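You operate a simulated robot arm through the tools that you are given. There is no shell and no other tool.

The job below is to be done with a simulated robot arm. You get a single attempt, and the scene is never put back.

TASK
Weigh the middle cake beside the scale and sort it into the Send or the Seconds tray.
Fine: the sign gives the limit. Tare with the small board on, weigh on the board; then board back on the table and tare again.

It is judged by the outcome, as a careful person would: the job done as asked, and still so three seconds after it is handed in. It fails if anything else is knocked over, pushed out of place, dropped, spilled or broken.

THE ROBOT
A 6-joint arm with a three-finger gripper, fixed in place. Base frame: the origin is at the foot of the arm, x ahead of it, y to its left, z up; the work surface is at about z = 860. Units: mm, degrees, N and s.
Its first joint turns from -166.0 to 166.0 degrees. Payload 4.89 kg.
Tool frame: the origin (TCP) lies between the finger pads and is the grasp point; the fingertips stand 30 mm ahead of it; z points along the fingers, y is the line along which they close. The gripper opens to 164 mm. The gripper's body begins 125 mm behind the TCP.
Orientation is that of the tool frame in the base frame, as a unit quaternion [x, y, z, w]. With the fingers straight down and closing along the base's y, the tool's x points along the base's -x, its y along +y and its z along -z.

THE INTERFACE
- The arm moves only by the tool move_arm. Its argument "commands" is text: rows parted by semicolons, each of 6 numbers parted by spaces: the shift along the base's x, y, z in cm, then the turn, a rotation vector about the base's x, y, z in degrees. In form: x y z ax ay az; .... A call has 1 to 20 rows; each row shifts and turns the commanded pose from where the row before left it. "hand" is the closure, from 0 (fully open) to 1 (shut), set as the call begins (left out, the last holds). Rows are played at 5 a second. More than 50 mm and 8.6 degrees between two rows, or a gripper value outside its range, and nothing of the call is played. Where a pose cannot be reached the arm comes as near as it can. A force on the tool above 40 N (or 10 N above the force at the start of the call, whichever is more), or a blocked arm, ends the call early, and 0.2 s more pass. Each finger travels about 108 mm/s and halts on what it meets, pressing with about 29 N; the grip force reading is that of the motor and also rises with nothing between the fingers. The clock runs only during rows and for 0.2 s after the last one: add rows that do not move to give the fingers time. It gives the time, the measured TCP pose, the force on the tool (base axes), the opening and the grip force at its end, in the units of the frame above (readings bear some noise), with the torque about the TCP (base axes, N m) and any sound that the robot's microphone picked up.
- Cameras (640 x 400 px; columns grow to the right, rows downward): "scene" is fixed at [218.2, 500.5, 1424.9]; the picture's right is [-0.90, -0.43, 0.00], its down [-0.22, 0.47, -0.86] and it looks along [0.36, -0.77, -0.52] (base axes); focal length 214 px, centre (320, 200). "wrist" rides on the gripper at [76, -2, -152] in the tool frame; the picture's right is [0.02, 1.00, 0.00], its down [-0.88, 0.02, -0.47] and it looks along [-0.47, 0.01, 0.88] (tool axes); focal length 247 px, centre (320, 200). There is no depth. A picture from a camera that has moved, and an enlarged one, comes with that camera's place and axes in the base frame and with its lens.
- grab_frame(camera): a new picture of that camera. It takes no simulated time.
- raise_lower(by): slides the trunk up (or, below 0, down) by that many mm; the arm rides with it, the base frame stays. It gives what a move gives, with no picture.
- enlarge(camera, box): a new picture of the part [left, top, right, bottom] of that camera's present view, enlarged. It takes no simulated time.
- close_job(): hands the job in; it is judged then, once.

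Places have to be worked out from the pictures, the camera data and where the tool is seen. Open the gripper and draw the arm clear of the work before you hand the job in, unless the task says otherwise.

The tools are called after ">>>" as a command line: name --argument value ..., lists and objects as JSON in quotes. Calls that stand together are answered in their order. move_arm: Moves the arm, as the interface text tells. Its arguments: {"type":"object","properties":{"commands":{"type":"string"},"hand":{"type":"number"}},"required":["commands"]} The other tools are called the same way: raise_lower (by) slides the trunk up or down; grab_frame (camera) takes a picture; enlarge (camera, box) takes an enlarged picture of a part of a camera's view; close_job () hands the job in.

At the start:

```text
time_s: 0.0
ee_pos: [503.2, 115.3, 1222.1]
tool_rot: [0.0, 1.0, 0.0, 0.0]
contact_force: [1.0, -0.3, 0.1]
ft_torque: [-0.03, 0.0, 0.03]
gripper_width: 163.9
gripper_force: 0.1
trunk travel left (down, up): [-175.0, 215.0]
```

scene: 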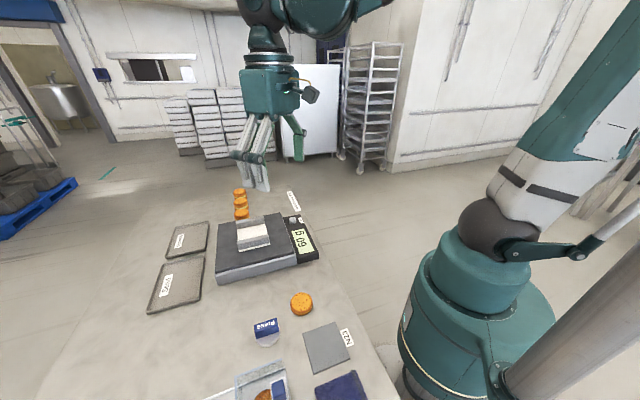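
wrist: 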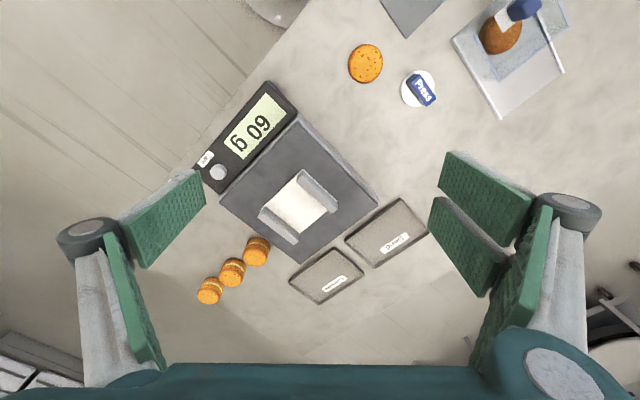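

I see a scale with a white board on it (reading about 60 g), three cakes in a row, and two trays. I'll enlarge the pictures to read the signs.

>>> enlarge --camera "wrist" --box '[180, 70, 440, 310]'

>>> enlarge --camera "scene" --box '[140, 170, 340, 320]'

>>> enlarge --camera "scene" --box '[200, 280, 380, 400]'

>>> enlarge --camera "wrist" --box '[320, 0, 600, 130]'

```text
1.67 times, centred on (310, 190) of wrist
camera zoom: at [427.2, 113.5, 1374.8], right [-0.02, 1.0, 0.0], down [0.88, 0.02, 0.47], along [0.47, 0.01, -0.88], focal length 412 px, centre (337, 217)
```

zoom: 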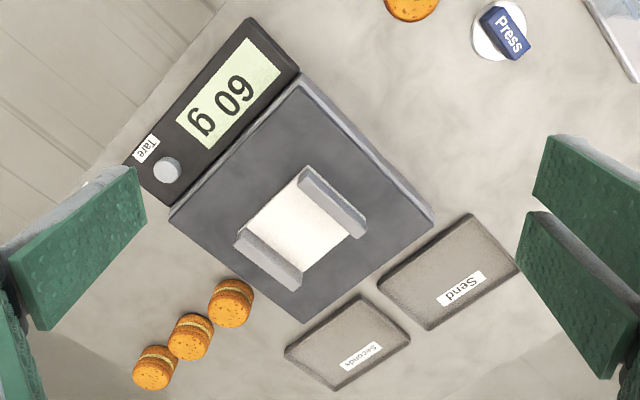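

```text
2.67 times, centred on (240, 245) of scene
camera zoom: at [218.2, 500.5, 1424.9], right [-0.9, -0.43, 0.0], down [-0.22, 0.47, -0.86], along [0.36, -0.77, -0.52], focal length 572 px, centre (533, 80)
```

zoom: 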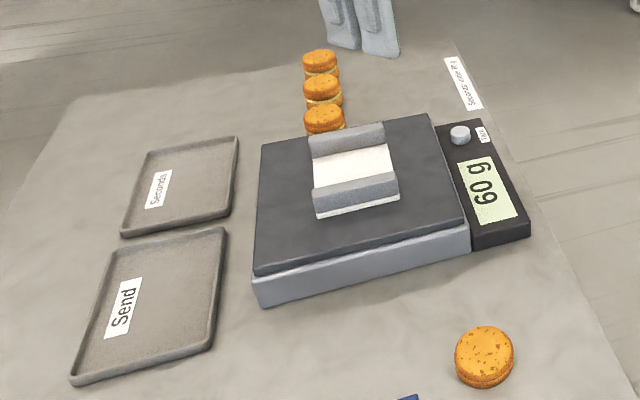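

```text
3.33 times, centred on (290, 340) of scene
camera zoom: at [218.2, 500.5, 1424.9], right [-0.9, -0.43, 0.0], down [-0.22, 0.47, -0.86], along [0.36, -0.77, -0.52], focal length 715 px, centre (420, -267)
```

zoom: 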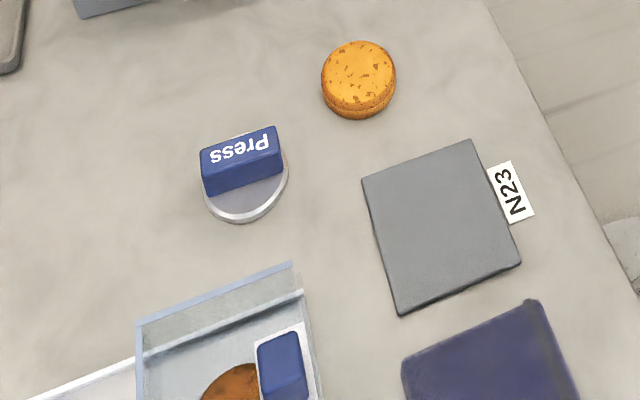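

```text
2.29 times, centred on (460, 65) of wrist
camera zoom: at [427.2, 113.5, 1374.8], right [-0.02, 1.0, 0.0], down [0.88, 0.02, 0.47], along [0.47, 0.01, -0.88], focal length 564 px, centre (0, 509)
```

zoom: 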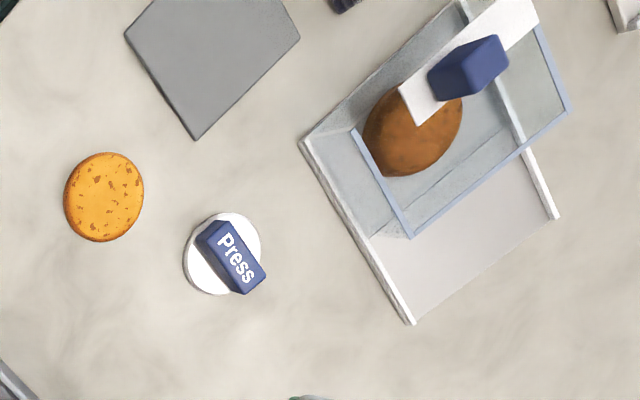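

The limit is on the small sign at the table's edge, still unreadable. I'll enlarge it and the row of cakes further.

>>> enlarge --camera "scene" --box '[270, 185, 320, 216]'

>>> enlarge --camera "scene" --box '[225, 180, 275, 225]'

>>> enlarge --camera "wrist" --box '[180, 220, 300, 310]'

>>> enlarge --camera "wrist" --box '[230, 140, 350, 240]'

>>> enlarge --camera "scene" --box '[210, 205, 330, 285]'

```text
12.80 times, centred on (295, 200) of scene
camera zoom: at [218.2, 500.5, 1424.9], right [-0.9, -0.43, 0.0], down [-0.22, 0.47, -0.86], along [0.36, -0.77, -0.52], focal length 2745 px, centre (640, 194)
```

zoom: 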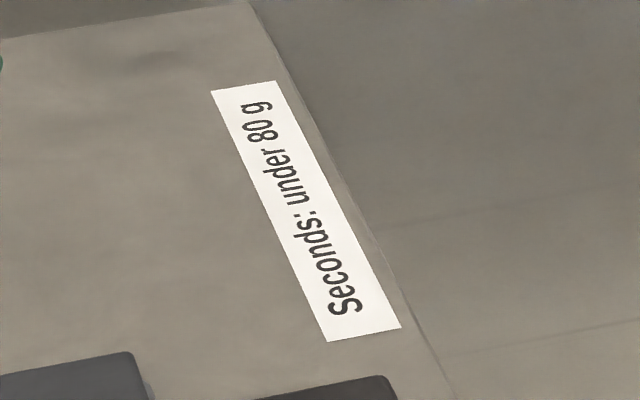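

```text
8.89 times, centred on (250, 202) of scene
camera zoom: at [218.2, 500.5, 1424.9], right [-0.9, -0.43, 0.0], down [-0.22, 0.47, -0.86], along [0.36, -0.77, -0.52], focal length 1906 px, centre (942, 178)
```

zoom: 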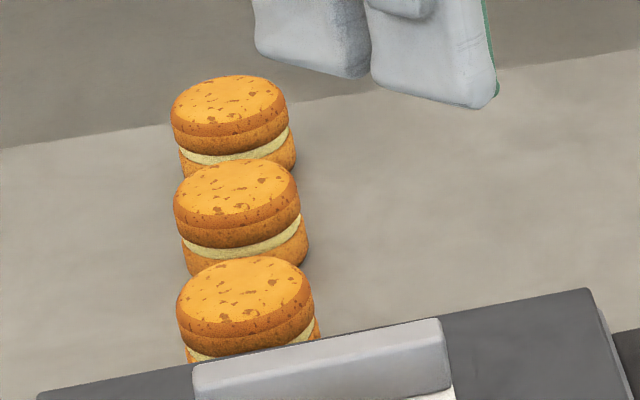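

```text
4.44 times, centred on (240, 265) of wrist
camera zoom: at [427.2, 113.5, 1374.8], right [-0.02, 1.0, 0.0], down [0.88, 0.02, 0.47], along [0.47, 0.01, -0.88], focal length 1098 px, centre (676, -89)
```

zoom: 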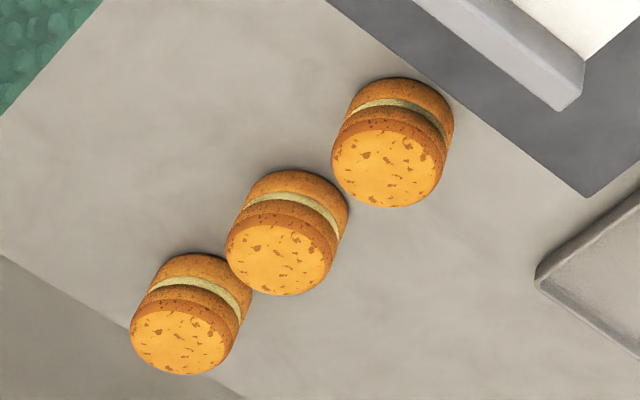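

```text
4.00 times, centred on (290, 190) of wrist
camera zoom: at [427.2, 113.5, 1374.8], right [-0.02, 1.0, 0.0], down [0.88, 0.02, 0.47], along [0.47, 0.01, -0.88], focal length 988 px, centre (440, 240)
```

zoom: 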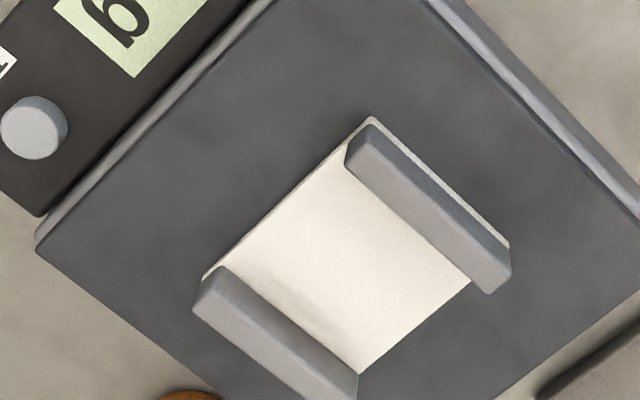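

```text
5.00 times, centred on (270, 245) of scene
camera zoom: at [218.2, 500.5, 1424.9], right [-0.9, -0.43, 0.0], down [-0.22, 0.47, -0.86], along [0.36, -0.77, -0.52], focal length 1072 px, centre (570, -25)
```

zoom: 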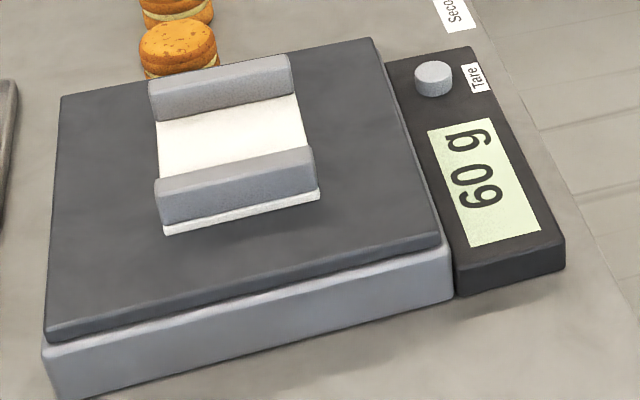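

The sign reads "Seconds: under 80 g", and the board (two rails) is already on the scale, which shows 60 g. I estimate the Tare button at about (618, -93, 900), so I'll close the fingers and move above it for a closer look.

>>> move_arm --commands "1.92 -3.47 -2.03 0 0 0;1.92 -3.47 -2.03 0 0 0;1.92 -3.47 -2.03 0 0 0;1.92 -3.47 -2.03 0 0 0;1.92 -3.47 -2.03 0 0 0;1.92 -3.47 -2.03 0 0 0;0 0 0 0 0 0;0 0 0 0 0 0" --hand 1

>>> grab_frame --camera "wrist"

>>> grab_frame --camera "scene"

```text
time_s: 1.8
ee_pos: [618.0, -90.9, 1098.0]
tool_rot: [0.0, 1.0, 0.0, 0.0]
contact_force: [0.4, -0.4, 0.2]
ft_torque: [0.08, 0.09, 0.01]
gripper_width: 0.0
gripper_force: 28.8
trunk travel left (down, up): [-175.0, 215.0]
```

```text
taken
camera wrist: at [543.1, -93.2, 1250.9], right [-0.02, 1.0, 0.0], down [0.88, 0.02, 0.47], along [0.47, 0.01, -0.88], focal length 247 px, centre (320, 200)
```

wrist: 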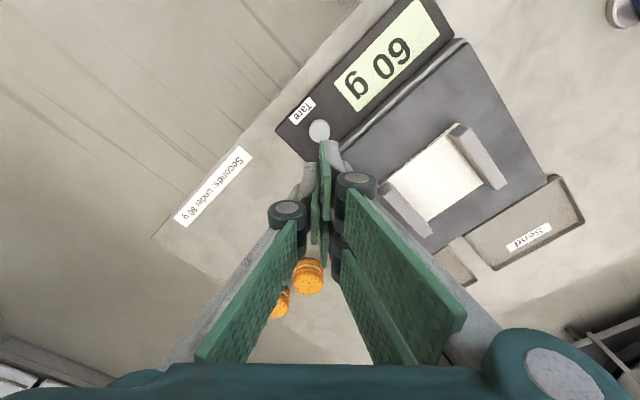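

```text
taken
```

scene: 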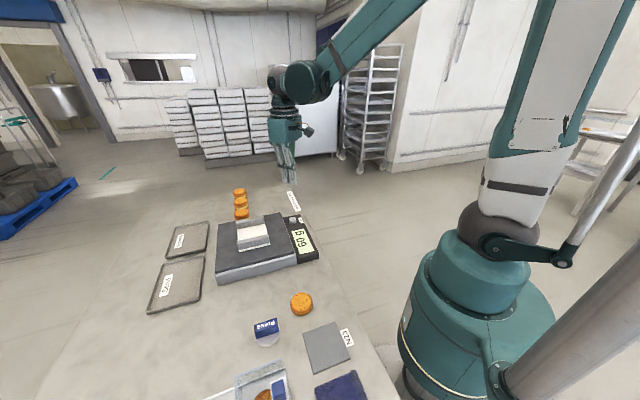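

The button appears straight ahead of the camera. I'll enlarge both views to fix its place and height more exactly.

>>> enlarge --camera "wrist" --box '[270, 80, 390, 155]'

>>> enlarge --camera "scene" --box '[265, 170, 335, 270]'

```text
5.33 times, centred on (330, 118) of wrist
camera zoom: at [543.1, -93.2, 1250.9], right [-0.02, 1.0, 0.0], down [0.88, 0.02, 0.47], along [0.47, 0.01, -0.88], focal length 1317 px, centre (267, 640)
```

zoom: 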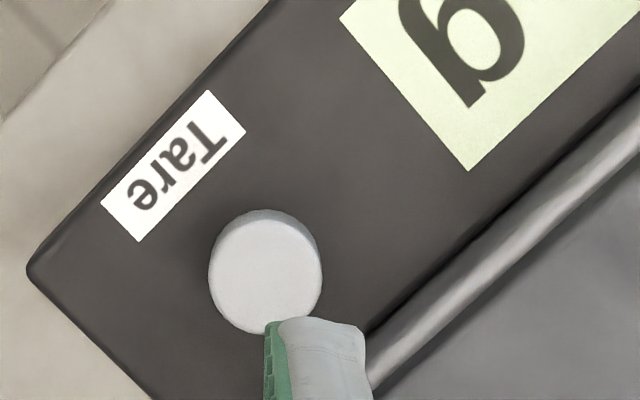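

```text
4.00 times, centred on (300, 220) of scene
camera zoom: at [218.2, 500.5, 1424.9], right [-0.9, -0.43, 0.0], down [-0.22, 0.47, -0.86], along [0.36, -0.77, -0.52], focal length 858 px, centre (400, 120)
```

zoom: 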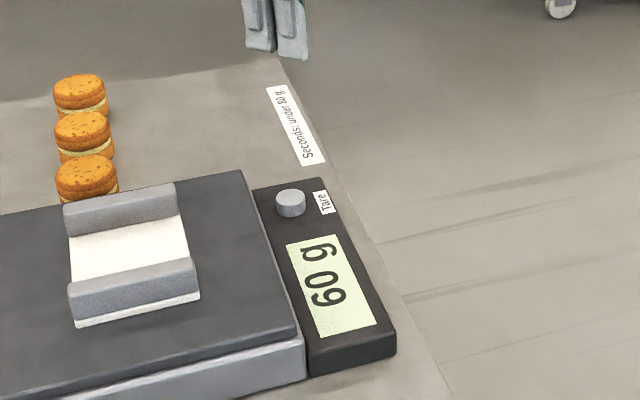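

The button's top is near (619, -93, 900). The fingers look like more than two plain plates, so I'll look at the gripper more closely before pressing.

>>> enlarge --camera "scene" --box '[255, 100, 325, 195]'

>>> enlarge --camera "wrist" --box '[230, 120, 410, 300]'

```text
4.21 times, centred on (290, 148) of scene
camera zoom: at [218.2, 500.5, 1424.9], right [-0.9, -0.43, 0.0], down [-0.22, 0.47, -0.86], along [0.36, -0.77, -0.52], focal length 903 px, centre (446, 421)
```

zoom: 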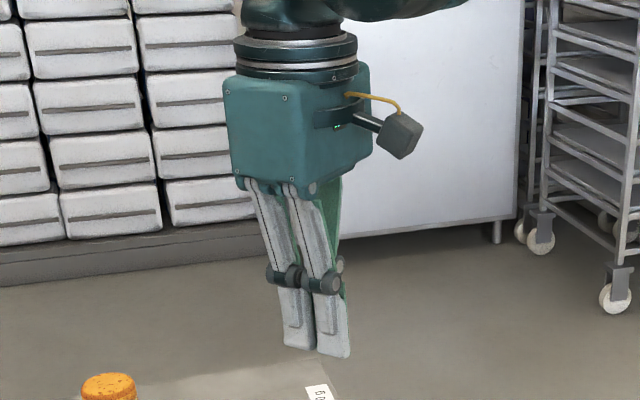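

```text
2.22 times, centred on (320, 210) of wrist
camera zoom: at [543.1, -93.2, 1250.9], right [-0.02, 1.0, 0.0], down [0.88, 0.02, 0.47], along [0.47, 0.01, -0.88], focal length 549 px, centre (320, 178)
```

zoom: 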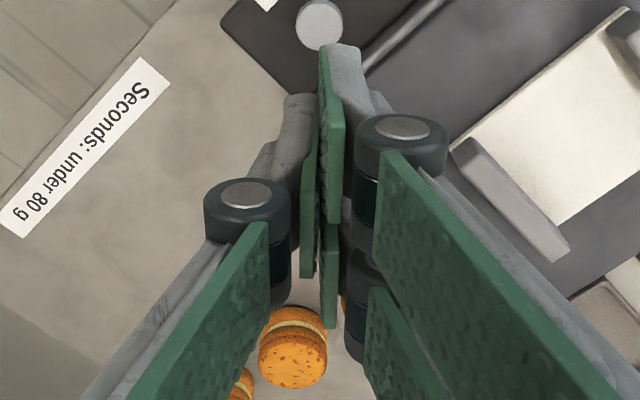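

The gripper has two fingers side by side on its +y side (about 55 mm wide together) and one on the -y side. I'll turn it -45° about z so its width runs parallel to the scale's edge, and come down above the button.

>>> move_arm --commands "0.03 -0.03 -1.6 0 0 -7.5;0.03 -0.03 -1.6 0 0 -7.5;0.03 -0.03 -1.6 0 0 -7.5;0.03 -0.03 -1.6 0 0 -7.5;0.03 -0.03 -1.6 0 0 -7.5;0.03 -0.03 -1.6 0 0 -7.5;0 0 0 0 0 0" --hand 1

>>> grab_frame --camera "wrist"

>>> enlarge --camera "scene" --box '[255, 150, 335, 250]'

```text
time_s: 3.4
ee_pos: [620.7, -92.6, 1003.0]
tool_rot: [0.384, 0.923, 0.0, 0.0]
contact_force: [-0.4, 0.7, 0.1]
ft_torque: [0.02, 0.0, -0.01]
gripper_width: 0.1
gripper_force: 28.8
trunk travel left (down, up): [-175.0, 215.0]
```

```text
taken
camera wrist: at [566.1, -41.0, 1155.5], right [0.69, 0.72, 0.0], down [0.64, -0.61, 0.47], along [0.34, -0.33, -0.88], focal length 247 px, centre (320, 200)
```

wrist: 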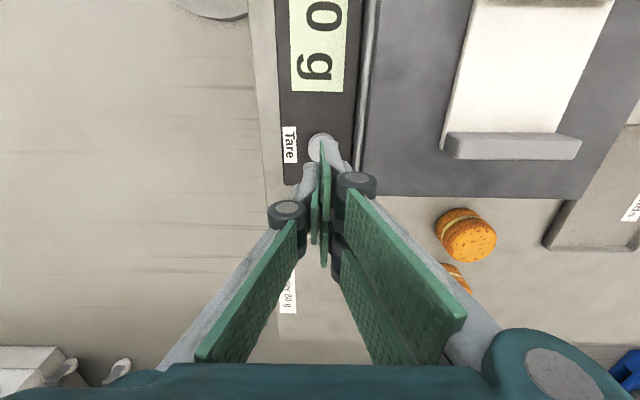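

```text
4.00 times, centred on (295, 200) of scene
camera zoom: at [218.2, 500.5, 1424.9], right [-0.9, -0.43, 0.0], down [-0.22, 0.47, -0.86], along [0.36, -0.77, -0.52], focal length 858 px, centre (420, 200)
```

zoom: 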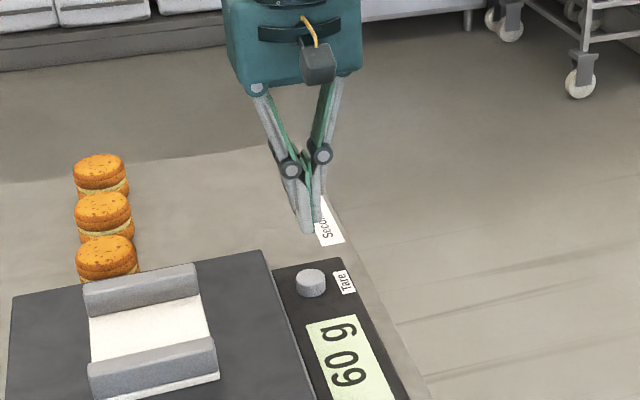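

The tip is centred over the button at about (620, -93). I'll come down 55 mm first, then press in small steps.

>>> move_arm --commands "0 -0.02 -1.4 0 0 0;0 -0.02 -1.4 0 0 0;0 0 -1.4 0 0 0;0 0 -1.3 0 0 0;0 0 0 0 0 0" --hand 1

>>> enlarge --camera "scene" --box '[265, 180, 335, 270]'

>>> enlarge --camera "wrist" --box '[240, 0, 400, 200]'

```text
time_s: 4.6
ee_pos: [620.2, -93.7, 949.1]
tool_rot: [0.383, 0.924, 0.0, 0.001]
contact_force: [0.5, 1.3, -0.8]
ft_torque: [0.05, 0.02, 0.03]
gripper_width: 0.3
gripper_force: 28.9
trunk travel left (down, up): [-175.0, 215.0]
```

```text
4.44 times, centred on (300, 225) of scene
camera zoom: at [218.2, 500.5, 1424.9], right [-0.9, -0.43, 0.0], down [-0.22, 0.47, -0.86], along [0.36, -0.77, -0.52], focal length 953 px, centre (409, 89)
```

zoom: 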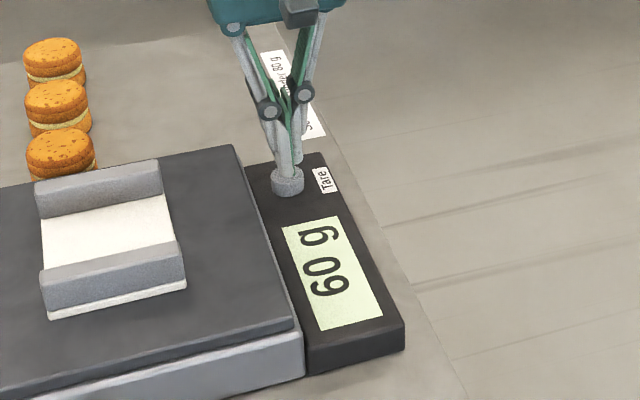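

```text
2.00 times, centred on (320, 100) of wrist
camera zoom: at [566.7, -40.8, 1101.9], right [0.69, 0.72, 0.0], down [0.64, -0.61, 0.47], along [0.34, -0.33, -0.88], focal length 494 px, centre (320, 400)
```

zoom: 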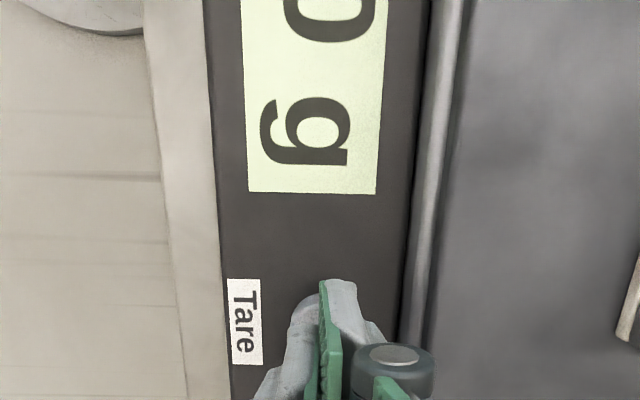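

The fingertips hover a bit above the button, at about z=919. I'll creep down in small steps to touch it.

>>> move_arm --commands "0 0 -0.4 0 0 0;0 0 -0.4 0 0 0;0 0 -0.3 0 0 0;0 0 -0.2 0 0 0;0 0 0 0 0 0" --hand 1

>>> enlarge --camera "scene" --box '[265, 180, 335, 270]'

```text
time_s: 5.8
ee_pos: [622.2, -95.4, 936.0]
tool_rot: [0.383, 0.924, 0.0, 0.0]
contact_force: [-0.1, 0.0, 0.1]
ft_torque: [-0.03, -0.03, -0.02]
gripper_width: 0.5
gripper_force: 29.5
trunk travel left (down, up): [-175.0, 215.0]
```

```text
4.44 times, centred on (300, 225) of scene
camera zoom: at [218.2, 500.5, 1424.9], right [-0.9, -0.43, 0.0], down [-0.22, 0.47, -0.86], along [0.36, -0.77, -0.52], focal length 953 px, centre (409, 89)
```

zoom: 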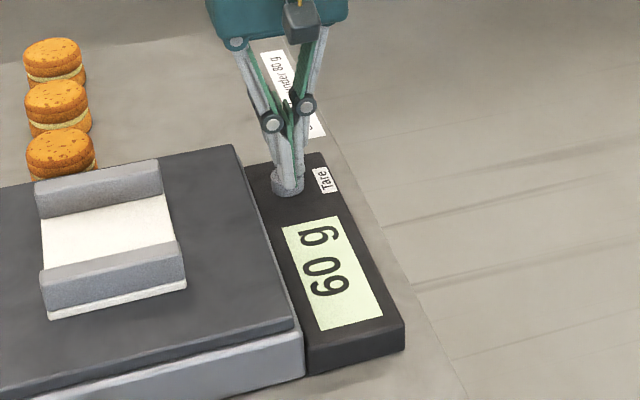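

No contact yet with the tip at about z=906. I'll go on down in 1.5 mm steps.

>>> move_arm --commands "0 0 -0.15 0 0 0;0 0 -0.15 0 0 0;0 0 -0.15 0 0 0;0 0 0 0 0 0" --hand 1

>>> enlarge --camera "scene" --box '[265, 180, 335, 270]'

```text
time_s: 6.8
ee_pos: [621.0, -95.4, 931.5]
tool_rot: [0.383, 0.924, 0.0, -0.001]
contact_force: [1.1, 0.0, 0.0]
ft_torque: [-0.01, 0.01, 0.01]
gripper_width: 0.1
gripper_force: 29.5
trunk travel left (down, up): [-175.0, 215.0]
```

```text
4.44 times, centred on (300, 225) of scene
camera zoom: at [218.2, 500.5, 1424.9], right [-0.9, -0.43, 0.0], down [-0.22, 0.47, -0.86], along [0.36, -0.77, -0.52], focal length 953 px, centre (409, 89)
```

zoom: 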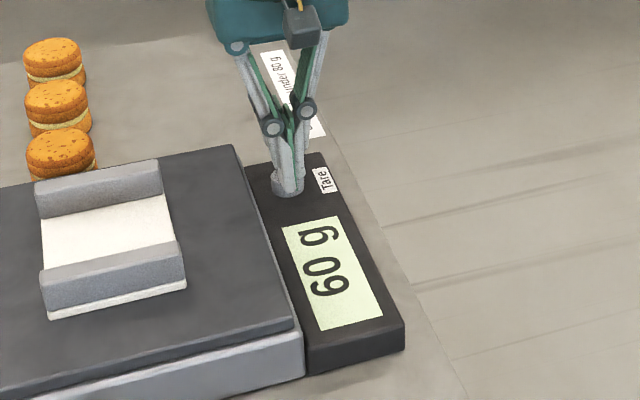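

Still no contact force at tip z≈901.5. I'll continue down 1.5 mm at a time.

>>> move_arm --commands "0 0 -0.15 0 0 0;0 0 -0.15 0 0 0;0 0 0 0 0 0" --hand 1

>>> enlarge --camera "scene" --box '[265, 180, 335, 270]'

```text
time_s: 7.6
ee_pos: [621.6, -95.9, 929.7]
tool_rot: [0.382, 0.924, -0.001, 0.0]
contact_force: [0.1, 0.9, 2.0]
ft_torque: [0.04, 0.01, -0.02]
gripper_width: 6.1
gripper_force: 44.8
trunk travel left (down, up): [-175.0, 215.0]
```

```text
4.44 times, centred on (300, 225) of scene
camera zoom: at [218.2, 500.5, 1424.9], right [-0.9, -0.43, 0.0], down [-0.22, 0.47, -0.86], along [0.36, -0.77, -0.52], focal length 953 px, centre (409, 89)
```

zoom: 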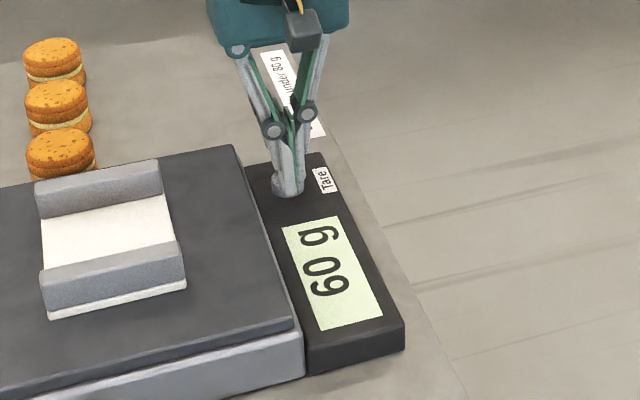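

First contact: 2 N and the fingers spread slightly at tip z≈900, which agrees with my estimate of the button's top. I'll press another 2 mm.

>>> move_arm --commands "0 0 -0.1 0 0 0;0 0 -0.1 0 0 0;0 0 0 0 0 0" --hand 1

>>> enlarge --camera "scene" --box '[265, 180, 335, 270]'

```text
time_s: 8.4
ee_pos: [620.6, -94.9, 927.7]
tool_rot: [0.383, 0.924, -0.001, 0.0]
contact_force: [0.1, -1.7, 3.4]
ft_torque: [-0.06, 0.0, -0.02]
gripper_width: 6.0
gripper_force: 45.4
trunk travel left (down, up): [-175.0, 215.0]
heard: click
```

```text
4.44 times, centred on (300, 225) of scene
camera zoom: at [218.2, 500.5, 1424.9], right [-0.9, -0.43, 0.0], down [-0.22, 0.47, -0.86], along [0.36, -0.77, -0.52], focal length 953 px, centre (409, 89)
```

zoom: 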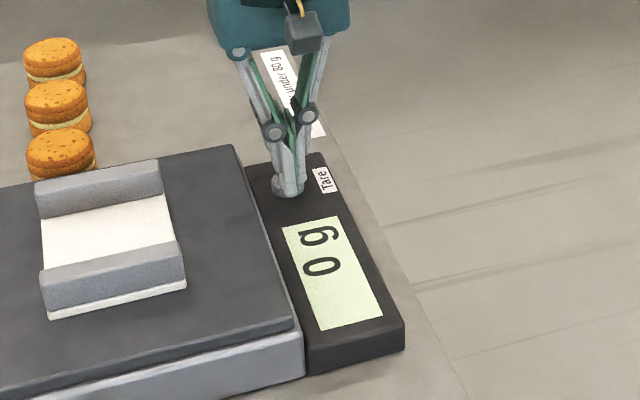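

It clicked and the display shows 0 g with the board on. I'll lift straight up and then move over toward the middle cake with the fingers opening.

>>> move_arm --commands "0 0 1 0 0 0;0 0 3 0 0 0;0 0 4 0 0 0;0 0 4 0 0 0;0 0 0 0 0 0" --hand 1

>>> enlarge --camera "scene" --box '[200, 180, 340, 290]'

>>> move_arm --commands "4.5 0 0 0 0 0;4.5 0 0 0 0 0;4.5 0 0 0 0 0;4.5 0 0 0 0 0;4.5 0 0 0 0 0;4 0 0 0 0 0;0 0 0 0 0 0;0 0 0 0 0 0" --hand 0

>>> grab_frame --camera "wrist"

>>> grab_frame --camera "scene"

```text
time_s: 9.6
ee_pos: [620.2, -94.5, 1047.6]
tool_rot: [0.383, 0.924, 0.0, 0.0]
contact_force: [-1.2, -0.4, 0.8]
ft_torque: [-0.02, -0.08, 0.0]
gripper_width: 0.0
gripper_force: 45.0
trunk travel left (down, up): [-175.0, 215.0]
```

```text
3.64 times, centred on (270, 235) of scene
camera zoom: at [218.2, 500.5, 1424.9], right [-0.9, -0.43, 0.0], down [-0.22, 0.47, -0.86], along [0.36, -0.77, -0.52], focal length 780 px, centre (502, 73)
```

zoom: 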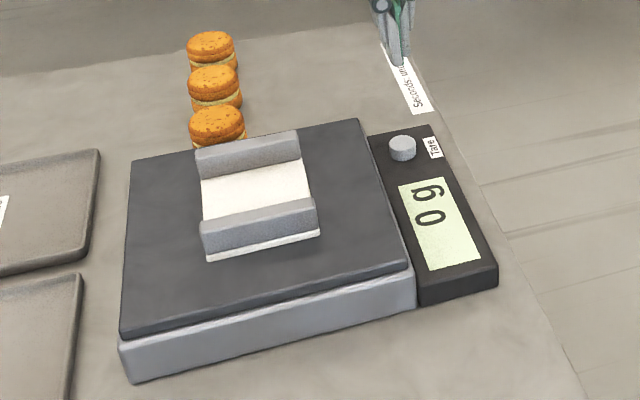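

```text
time_s: 11.4
ee_pos: [885.1, -92.5, 1046.0]
tool_rot: [0.383, 0.924, 0.0, 0.0]
contact_force: [-0.2, 0.0, 0.2]
ft_torque: [0.0, 0.08, -0.02]
gripper_width: 163.9
gripper_force: 0.2
trunk travel left (down, up): [-175.0, 215.0]
```

```text
taken
camera wrist: at [830.2, -39.0, 1198.0], right [0.69, 0.72, 0.0], down [0.64, -0.61, 0.47], along [0.34, -0.33, -0.88], focal length 247 px, centre (320, 200)
```

wrist: 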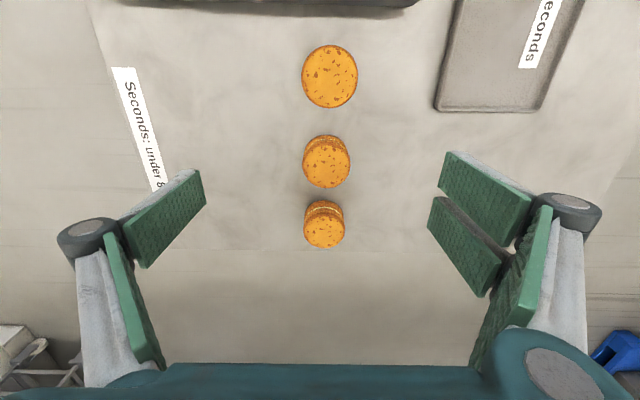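

```text
taken
```

scene: 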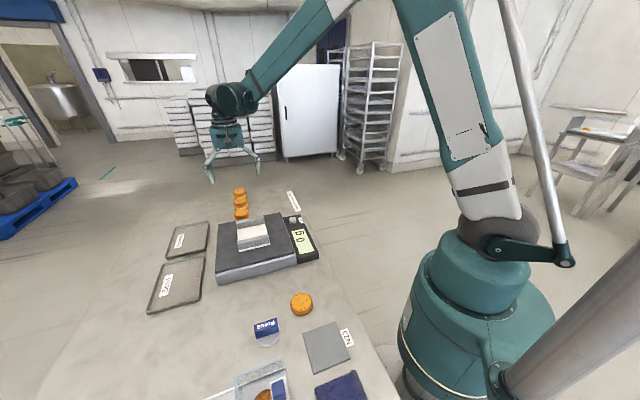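

The row of cakes lines up with the camera's vertical, so closing across the row works well. I'll enlarge the middle cake to locate it.

>>> enlarge --camera "wrist" --box '[260, 30, 400, 260]'

>>> enlarge --camera "scene" --box '[190, 150, 290, 225]'

```text
1.74 times, centred on (330, 145) of wrist
camera zoom: at [830.2, -39.0, 1198.0], right [0.69, 0.72, 0.0], down [0.64, -0.61, 0.47], along [0.34, -0.33, -0.88], focal length 430 px, centre (303, 296)
```

zoom: 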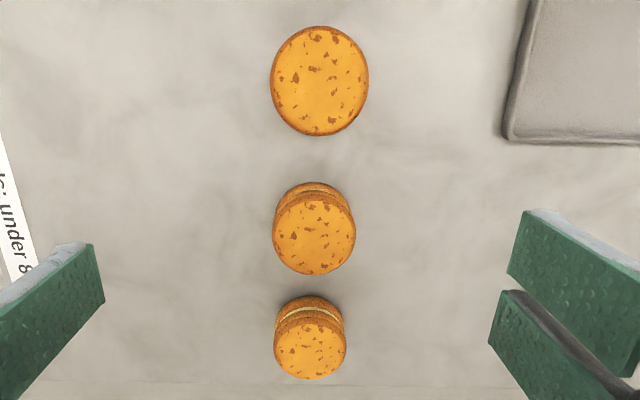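

```text
5.33 times, centred on (240, 188) of scene
camera zoom: at [218.2, 500.5, 1424.9], right [-0.9, -0.43, 0.0], down [-0.22, 0.47, -0.86], along [0.36, -0.77, -0.52], focal length 1144 px, centre (747, 267)
```

zoom: 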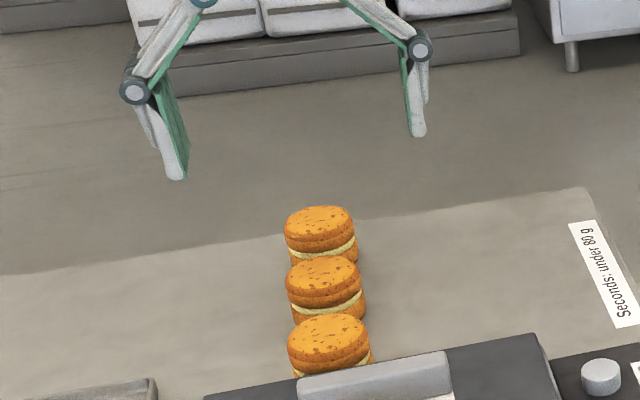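

I judge the middle cake to be at about (914, -108) with its top at z≈897 and a diameter of about 61 mm. I'll move above it with the fingers open and check the alignment.

>>> move_arm --commands "1.5 -0.8 -1.5 0 0 0;1.4 -0.75 -1.5 0 0 0;0 0 -1.6 0 0 0;0 0 0 0 0 0;0 0 0 0 0 0" --hand 0

>>> grab_frame --camera "wrist"

>>> enlarge --camera "scene" --box '[190, 150, 290, 225]'

```text
time_s: 12.6
ee_pos: [915.5, -109.0, 1002.0]
tool_rot: [0.383, 0.924, 0.0, 0.0]
contact_force: [-0.5, 0.0, -0.2]
ft_torque: [0.02, 0.02, 0.02]
gripper_width: 164.2
gripper_force: 0.0
trunk travel left (down, up): [-175.0, 215.0]
```

```text
taken
camera wrist: at [860.0, -56.5, 1154.5], right [0.69, 0.72, 0.0], down [0.64, -0.61, 0.47], along [0.34, -0.33, -0.88], focal length 247 px, centre (320, 200)
```

wrist: 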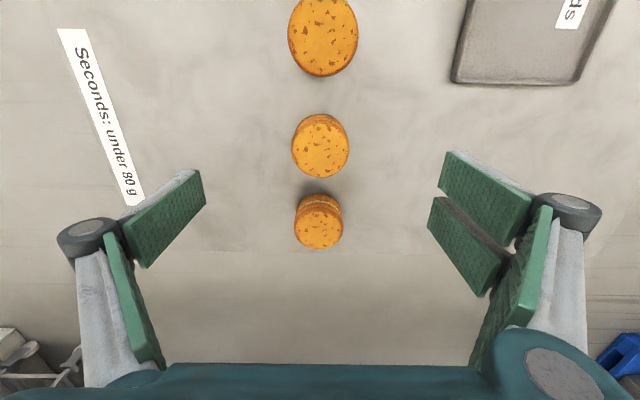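

```text
5.33 times, centred on (240, 188) of scene
camera zoom: at [218.2, 500.5, 1424.9], right [-0.9, -0.43, 0.0], down [-0.22, 0.47, -0.86], along [0.36, -0.77, -0.52], focal length 1144 px, centre (747, 267)
```

zoom: 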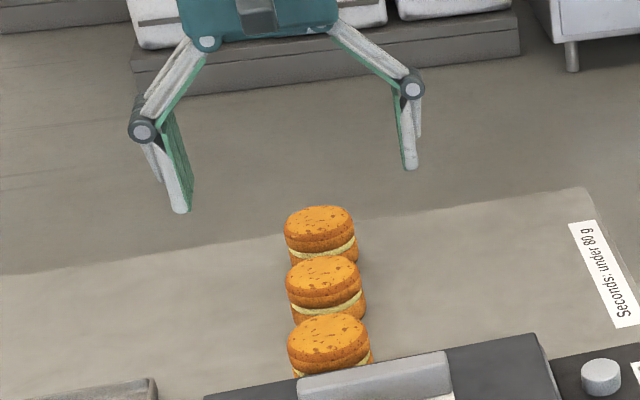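

The cake sits right under the gripper's centre line at (915.5, -109). I'll part-close the fingers to about 105 mm and lower around it, stopping with the tips a little above the table.

>>> move_arm --commands "0 0 -3 0 0 0;0 0 -3 0 0 0;0 0 -2.5 0 0 0;0 0 -1.2 0 0 0;0 0 0 0 0 0" --hand 0.36

>>> grab_frame --camera "wrist"

>>> enlarge --camera "scene" --box '[190, 150, 290, 225]'

```text
time_s: 13.8
ee_pos: [915.1, -112.2, 901.5]
tool_rot: [0.383, 0.924, 0.001, 0.0]
contact_force: [-0.1, 0.3, -0.3]
ft_torque: [-0.02, 0.02, 0.05]
gripper_width: 105.0
gripper_force: 0.0
trunk travel left (down, up): [-175.0, 215.0]
```

```text
taken
camera wrist: at [860.5, -58.5, 1054.7], right [0.69, 0.72, 0.0], down [0.64, -0.61, 0.47], along [0.34, -0.33, -0.88], focal length 247 px, centre (320, 200)
```

wrist: 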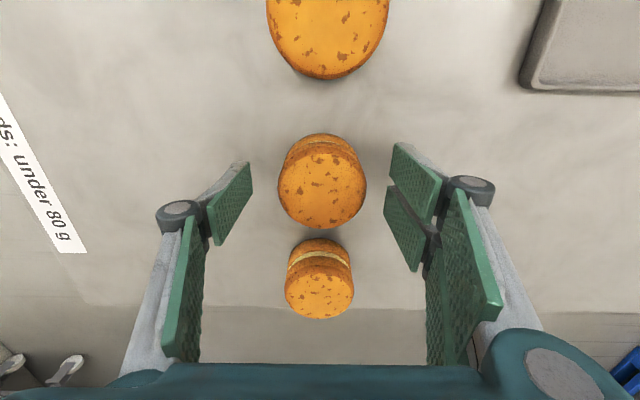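

```text
5.33 times, centred on (240, 188) of scene
camera zoom: at [218.2, 500.5, 1424.9], right [-0.9, -0.43, 0.0], down [-0.22, 0.47, -0.86], along [0.36, -0.77, -0.52], focal length 1144 px, centre (747, 267)
```

zoom: 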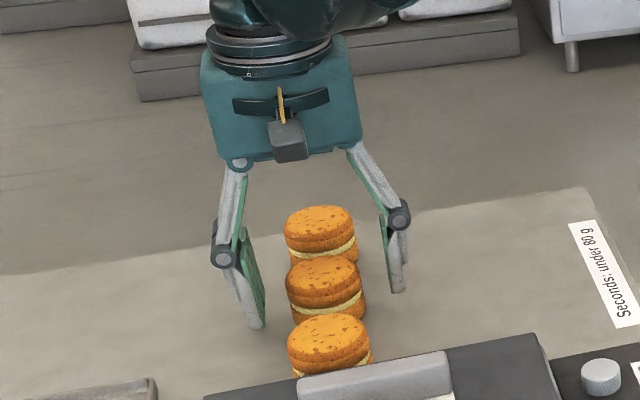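

The cake is centred between the pads. I'll lower 4 mm more and close on it.

>>> move_arm --commands "0 0 -0.4 0 0 0;0 0 0 0 0 0" --hand 0.36

>>> move_arm --commands "0 0 0 0 0 0;0 0 0 0 0 0;0 0 0 0 0 0;0 0 0 0 0 0" --hand 0.7

>>> grab_frame --camera "wrist"

>>> enlarge --camera "scene" --box '[190, 150, 290, 225]'

```text
time_s: 14.4
ee_pos: [915.8, -111.4, 898.8]
tool_rot: [0.383, 0.924, -0.001, 0.0]
contact_force: [0.7, 0.5, -0.2]
ft_torque: [0.0, -0.01, 0.01]
gripper_width: 104.7
gripper_force: 0.0
trunk travel left (down, up): [-175.0, 215.0]
```

```text
time_s: 15.4
ee_pos: [915.6, -110.9, 898.9]
tool_rot: [0.383, 0.924, 0.0, 0.0]
contact_force: [-0.4, 0.4, -0.2]
ft_torque: [0.04, -0.02, -0.01]
gripper_width: 60.4
gripper_force: 11.3
trunk travel left (down, up): [-175.0, 215.0]
```

```text
taken
camera wrist: at [860.2, -58.1, 1051.3], right [0.69, 0.72, 0.0], down [0.64, -0.61, 0.47], along [0.34, -0.33, -0.88], focal length 247 px, centre (320, 200)
```

wrist: 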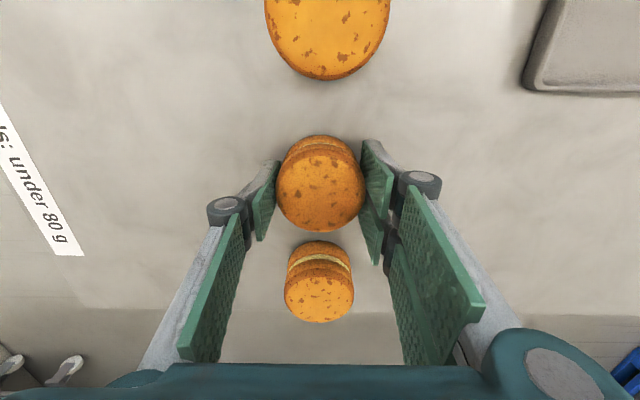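

```text
5.33 times, centred on (240, 188) of scene
camera zoom: at [218.2, 500.5, 1424.9], right [-0.9, -0.43, 0.0], down [-0.22, 0.47, -0.86], along [0.36, -0.77, -0.52], focal length 1144 px, centre (747, 267)
```

zoom: 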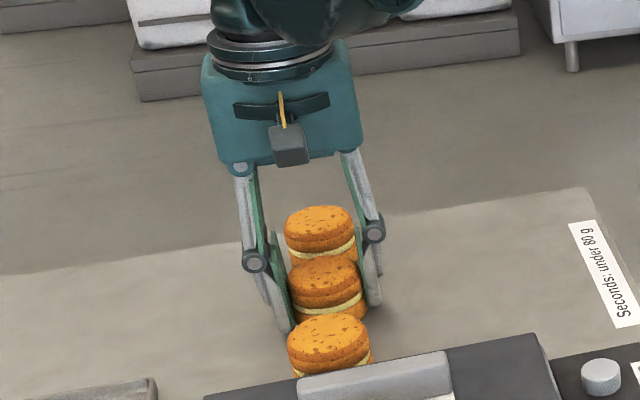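

The cake is held (60.4 mm, about 11 N). I'll lift it gently and check the hold.

>>> move_arm --commands "0 0 0.5 0 0 0;0 0 1.5 0 0 0;0 0 3 0 0 0;0 0 4 0 0 0;0 0 4 0 0 0;0 0 1.5 0 0 0;0 0 0 0 0 0" --hand 0.7

>>> grab_frame --camera "wrist"

>>> enlarge --camera "scene" --box '[180, 130, 300, 225]'

```text
time_s: 17.0
ee_pos: [915.2, -111.4, 1042.4]
tool_rot: [0.383, 0.924, 0.001, 0.0]
contact_force: [-0.2, -0.1, 0.0]
ft_torque: [-0.01, -0.06, 0.02]
gripper_width: 60.6
gripper_force: 11.2
trunk travel left (down, up): [-175.0, 215.0]
```

```text
taken
camera wrist: at [860.2, -60.2, 1195.0], right [0.69, 0.72, 0.0], down [0.64, -0.61, 0.47], along [0.34, -0.33, -0.88], focal length 247 px, centre (320, 200)
```

wrist: 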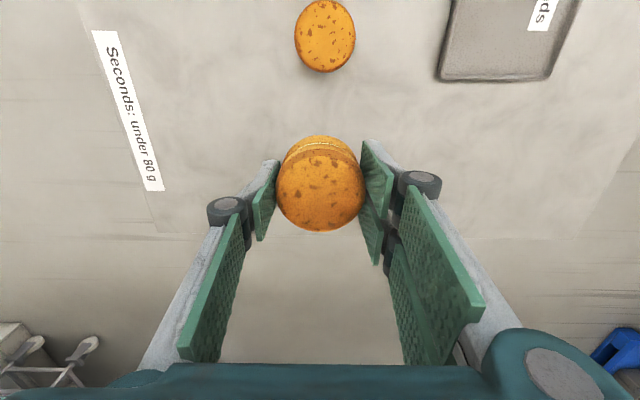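

```text
4.21 times, centred on (240, 178) of scene
camera zoom: at [218.2, 500.5, 1424.9], right [-0.9, -0.43, 0.0], down [-0.22, 0.47, -0.86], along [0.36, -0.77, -0.52], focal length 903 px, centre (657, 295)
```

zoom: 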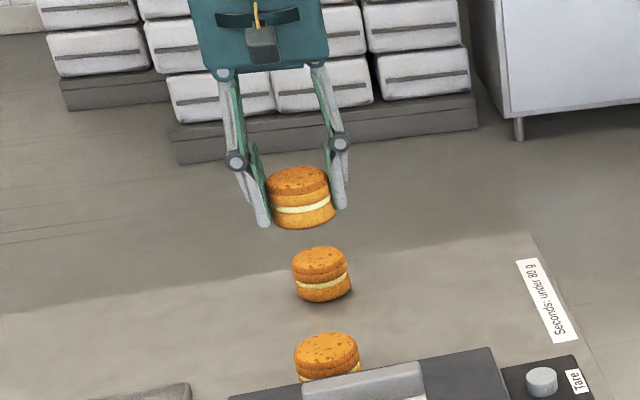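

The cake is held level and the neighbours stand untouched. I'll carry it over the board, estimated near (688, 75), keeping well above the rails.

>>> move_arm --commands "-3.2 2.6 0 0 0 0;-3.2 2.6 0 0 0 0;-3.2 2.6 0 0 0 0;-3.2 2.6 0 0 0 0;-3.2 2.6 0 0 0 0;-3.2 2.6 0 0 0 0;-3.2 2.6 0 0 0 0;0 0 0 0 0 0;0 0 0 0 0 0" --hand 0.7

>>> grab_frame --camera "wrist"

>>> enlarge --camera "scene" --box '[200, 150, 340, 290]'

```text
time_s: 19.0
ee_pos: [691.3, 74.3, 1044.2]
tool_rot: [0.383, 0.924, 0.001, -0.001]
contact_force: [0.1, 0.4, 0.9]
ft_torque: [-0.02, -0.1, -0.01]
gripper_width: 60.8
gripper_force: 10.9
trunk travel left (down, up): [-175.0, 215.0]
```

```text
taken
camera wrist: at [635.3, 127.0, 1196.5], right [0.69, 0.72, 0.0], down [0.64, -0.61, 0.47], along [0.34, -0.33, -0.88], focal length 247 px, centre (320, 200)
```

wrist: 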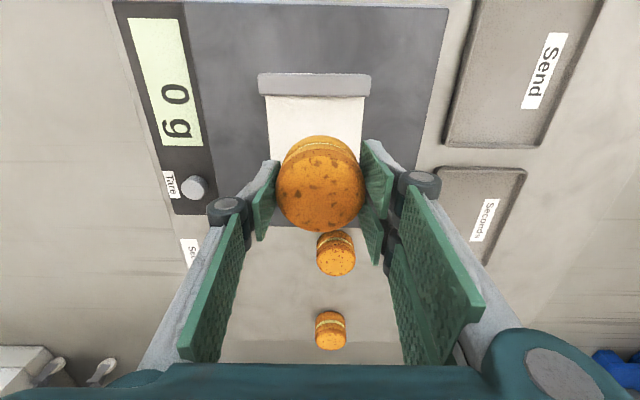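

```text
2.86 times, centred on (270, 220) of scene
camera zoom: at [218.2, 500.5, 1424.9], right [-0.9, -0.43, 0.0], down [-0.22, 0.47, -0.86], along [0.36, -0.77, -0.52], focal length 613 px, centre (463, 143)
```

zoom: 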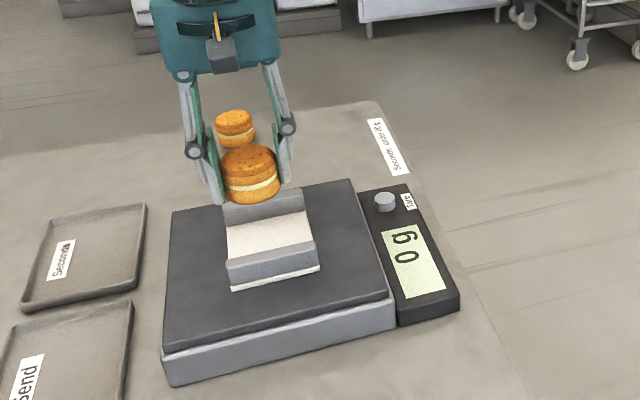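

The cake hangs above the board and the column alignment is close. I'll enlarge to measure the rails exactly.

>>> enlarge --camera "wrist" --box '[230, 50, 410, 170]'

>>> enlarge --camera "scene" --box '[225, 170, 305, 260]'

```text
3.33 times, centred on (320, 110) of wrist
camera zoom: at [635.3, 127.0, 1196.5], right [0.69, 0.72, 0.0], down [0.64, -0.61, 0.47], along [0.34, -0.33, -0.88], focal length 823 px, centre (320, 500)
```

zoom: 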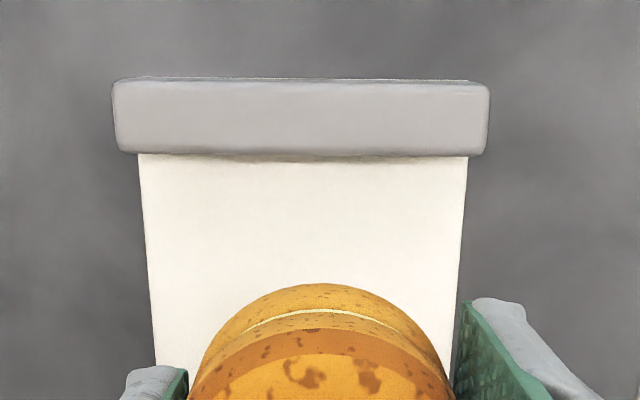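

```text
4.44 times, centred on (265, 215) of scene
camera zoom: at [218.2, 500.5, 1424.9], right [-0.9, -0.43, 0.0], down [-0.22, 0.47, -0.86], along [0.36, -0.77, -0.52], focal length 953 px, centre (564, 133)
```

zoom: 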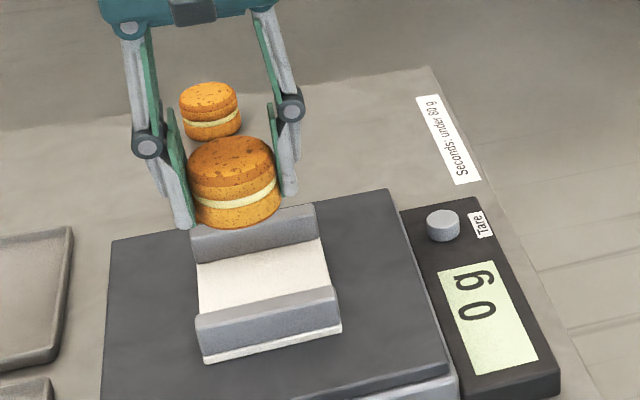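

From the rails I put the board's centre about 8 mm nearer the base, at about (683, 74), with its surface at z≈917 and the rail tops at about 944. I'll shift and lower the cake partway between the rails.

>>> move_arm --commands "-0.8 0 0 0 0 0;0 0 -3 0 0 0;0 0 -2.5 0 0 0;0 0 -1.2 0 0 0;0 0 0 0 0 0;0 0 0 0 0 0" --hand 0.7

>>> grab_frame --camera "wrist"

>>> enlarge --camera "scene" --box '[215, 180, 315, 270]'

```text
time_s: 20.4
ee_pos: [682.6, 71.7, 975.6]
tool_rot: [0.383, 0.924, 0.0, 0.0]
contact_force: [0.9, -0.3, -0.2]
ft_torque: [0.0, 0.04, -0.02]
gripper_width: 60.8
gripper_force: 10.7
trunk travel left (down, up): [-175.0, 215.0]
```

```text
taken
camera wrist: at [627.5, 125.1, 1128.9], right [0.69, 0.72, 0.0], down [0.64, -0.61, 0.47], along [0.34, -0.33, -0.88], focal length 247 px, centre (320, 200)
```

wrist: 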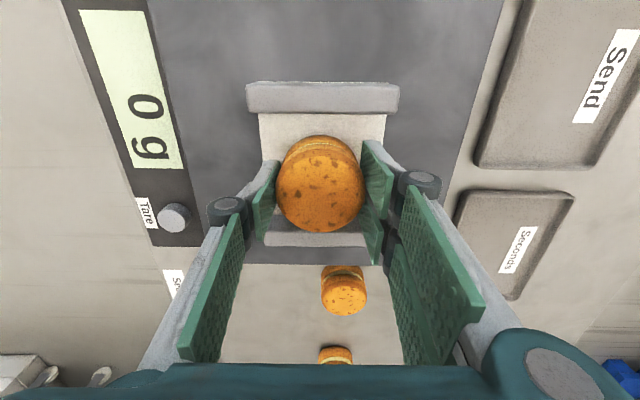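

```text
4.44 times, centred on (265, 225) of scene
camera zoom: at [218.2, 500.5, 1424.9], right [-0.9, -0.43, 0.0], down [-0.22, 0.47, -0.86], along [0.36, -0.77, -0.52], focal length 953 px, centre (564, 89)
```

zoom: 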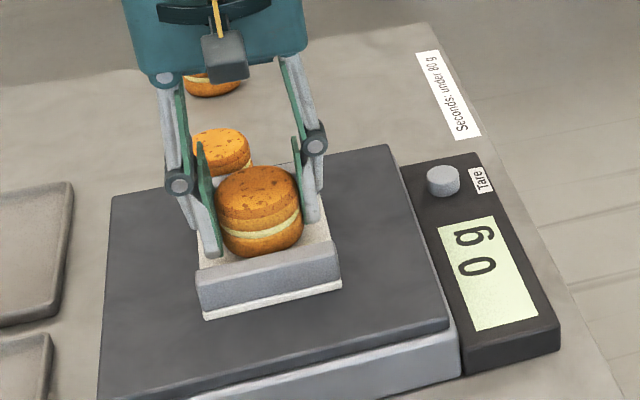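

The cake is centred between the rails with about 20 mm clearance on both sides. I'll lower it in small steps and watch the display and force for contact.

>>> move_arm --commands "0 0 -0.6 0 0 0;0 0 -0.4 0 0 0;0 0 -0.3 0 0 0;0 0 0 0 0 0" --hand 0.7

>>> enlarge --camera "scene" --box '[215, 180, 315, 270]'

```text
time_s: 21.4
ee_pos: [681.7, 72.0, 963.9]
tool_rot: [0.383, 0.924, 0.0, 0.0]
contact_force: [-1.1, 2.3, 10.2]
ft_torque: [0.12, 0.03, -0.01]
gripper_width: 60.7
gripper_force: 10.9
trunk travel left (down, up): [-175.0, 215.0]
```

```text
4.44 times, centred on (265, 225) of scene
camera zoom: at [218.2, 500.5, 1424.9], right [-0.9, -0.43, 0.0], down [-0.22, 0.47, -0.86], along [0.36, -0.77, -0.52], focal length 953 px, centre (564, 89)
```

zoom: 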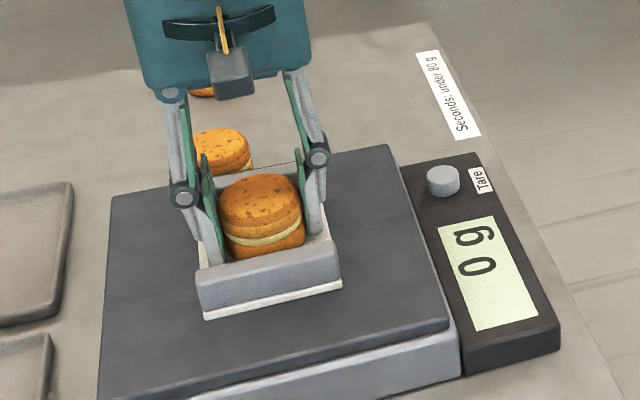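

Contact at TCP z≈964 with about 10 N. The display still shows 0 g, so I'll check the wrist view to see what's touching, and ease up slightly.

>>> grab_frame --camera "wrist"

>>> move_arm --commands "0 0 0.1 0 0 0;0 0 0 0 0 0;0 0 0 0 0 0" --hand 0.7

>>> enlarge --camera "scene" --box '[215, 180, 315, 270]'

>>> enlarge --camera "wrist" --box '[220, 70, 430, 270]'

```text
taken
camera wrist: at [627.2, 123.9, 1117.0], right [0.69, 0.72, 0.0], down [0.64, -0.61, 0.47], along [0.34, -0.33, -0.88], focal length 247 px, centre (320, 200)
```

wrist: 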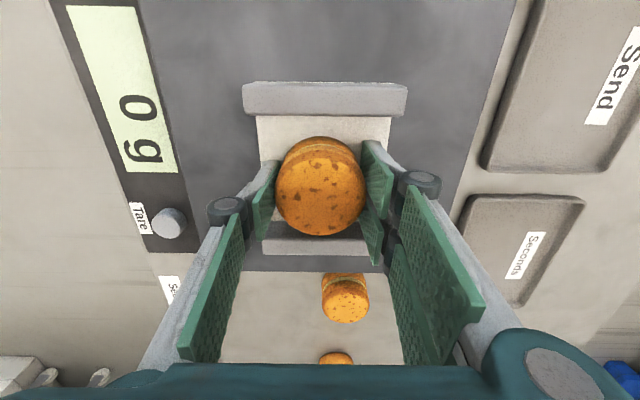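

```text
time_s: 22.2
ee_pos: [682.8, 71.3, 966.1]
tool_rot: [0.382, 0.924, 0.0, 0.0]
contact_force: [0.0, -0.1, -0.8]
ft_torque: [-0.03, 0.01, 0.0]
gripper_width: 60.6
gripper_force: 10.3
trunk travel left (down, up): [-175.0, 215.0]
```

```text
4.44 times, centred on (265, 225) of scene
camera zoom: at [218.2, 500.5, 1424.9], right [-0.9, -0.43, 0.0], down [-0.22, 0.47, -0.86], along [0.36, -0.77, -0.52], focal length 953 px, centre (564, 89)
```

zoom: 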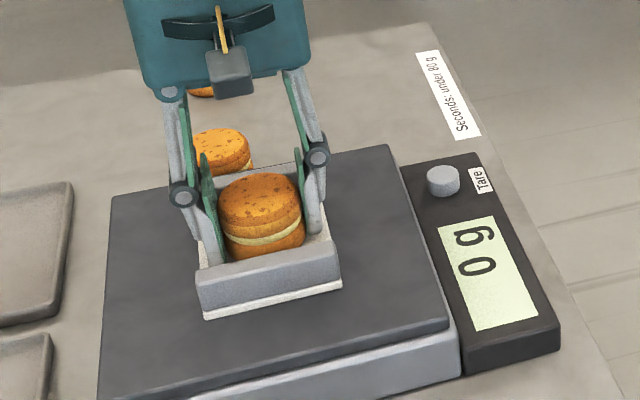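

```text
2.00 times, centred on (325, 170) of wrist
camera zoom: at [627.5, 124.1, 1117.6], right [0.69, 0.72, 0.0], down [0.64, -0.61, 0.47], along [0.34, -0.33, -0.88], focal length 494 px, centre (310, 260)
```

zoom: 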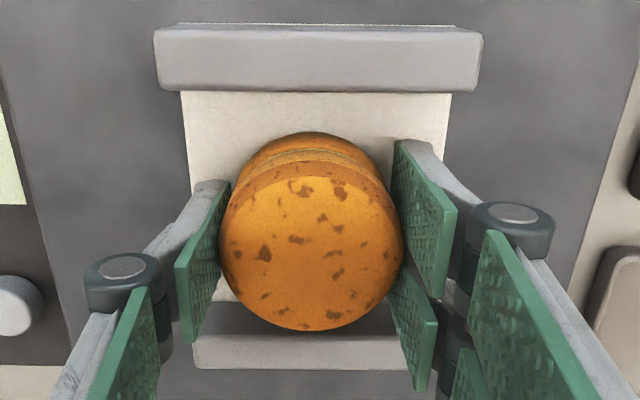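

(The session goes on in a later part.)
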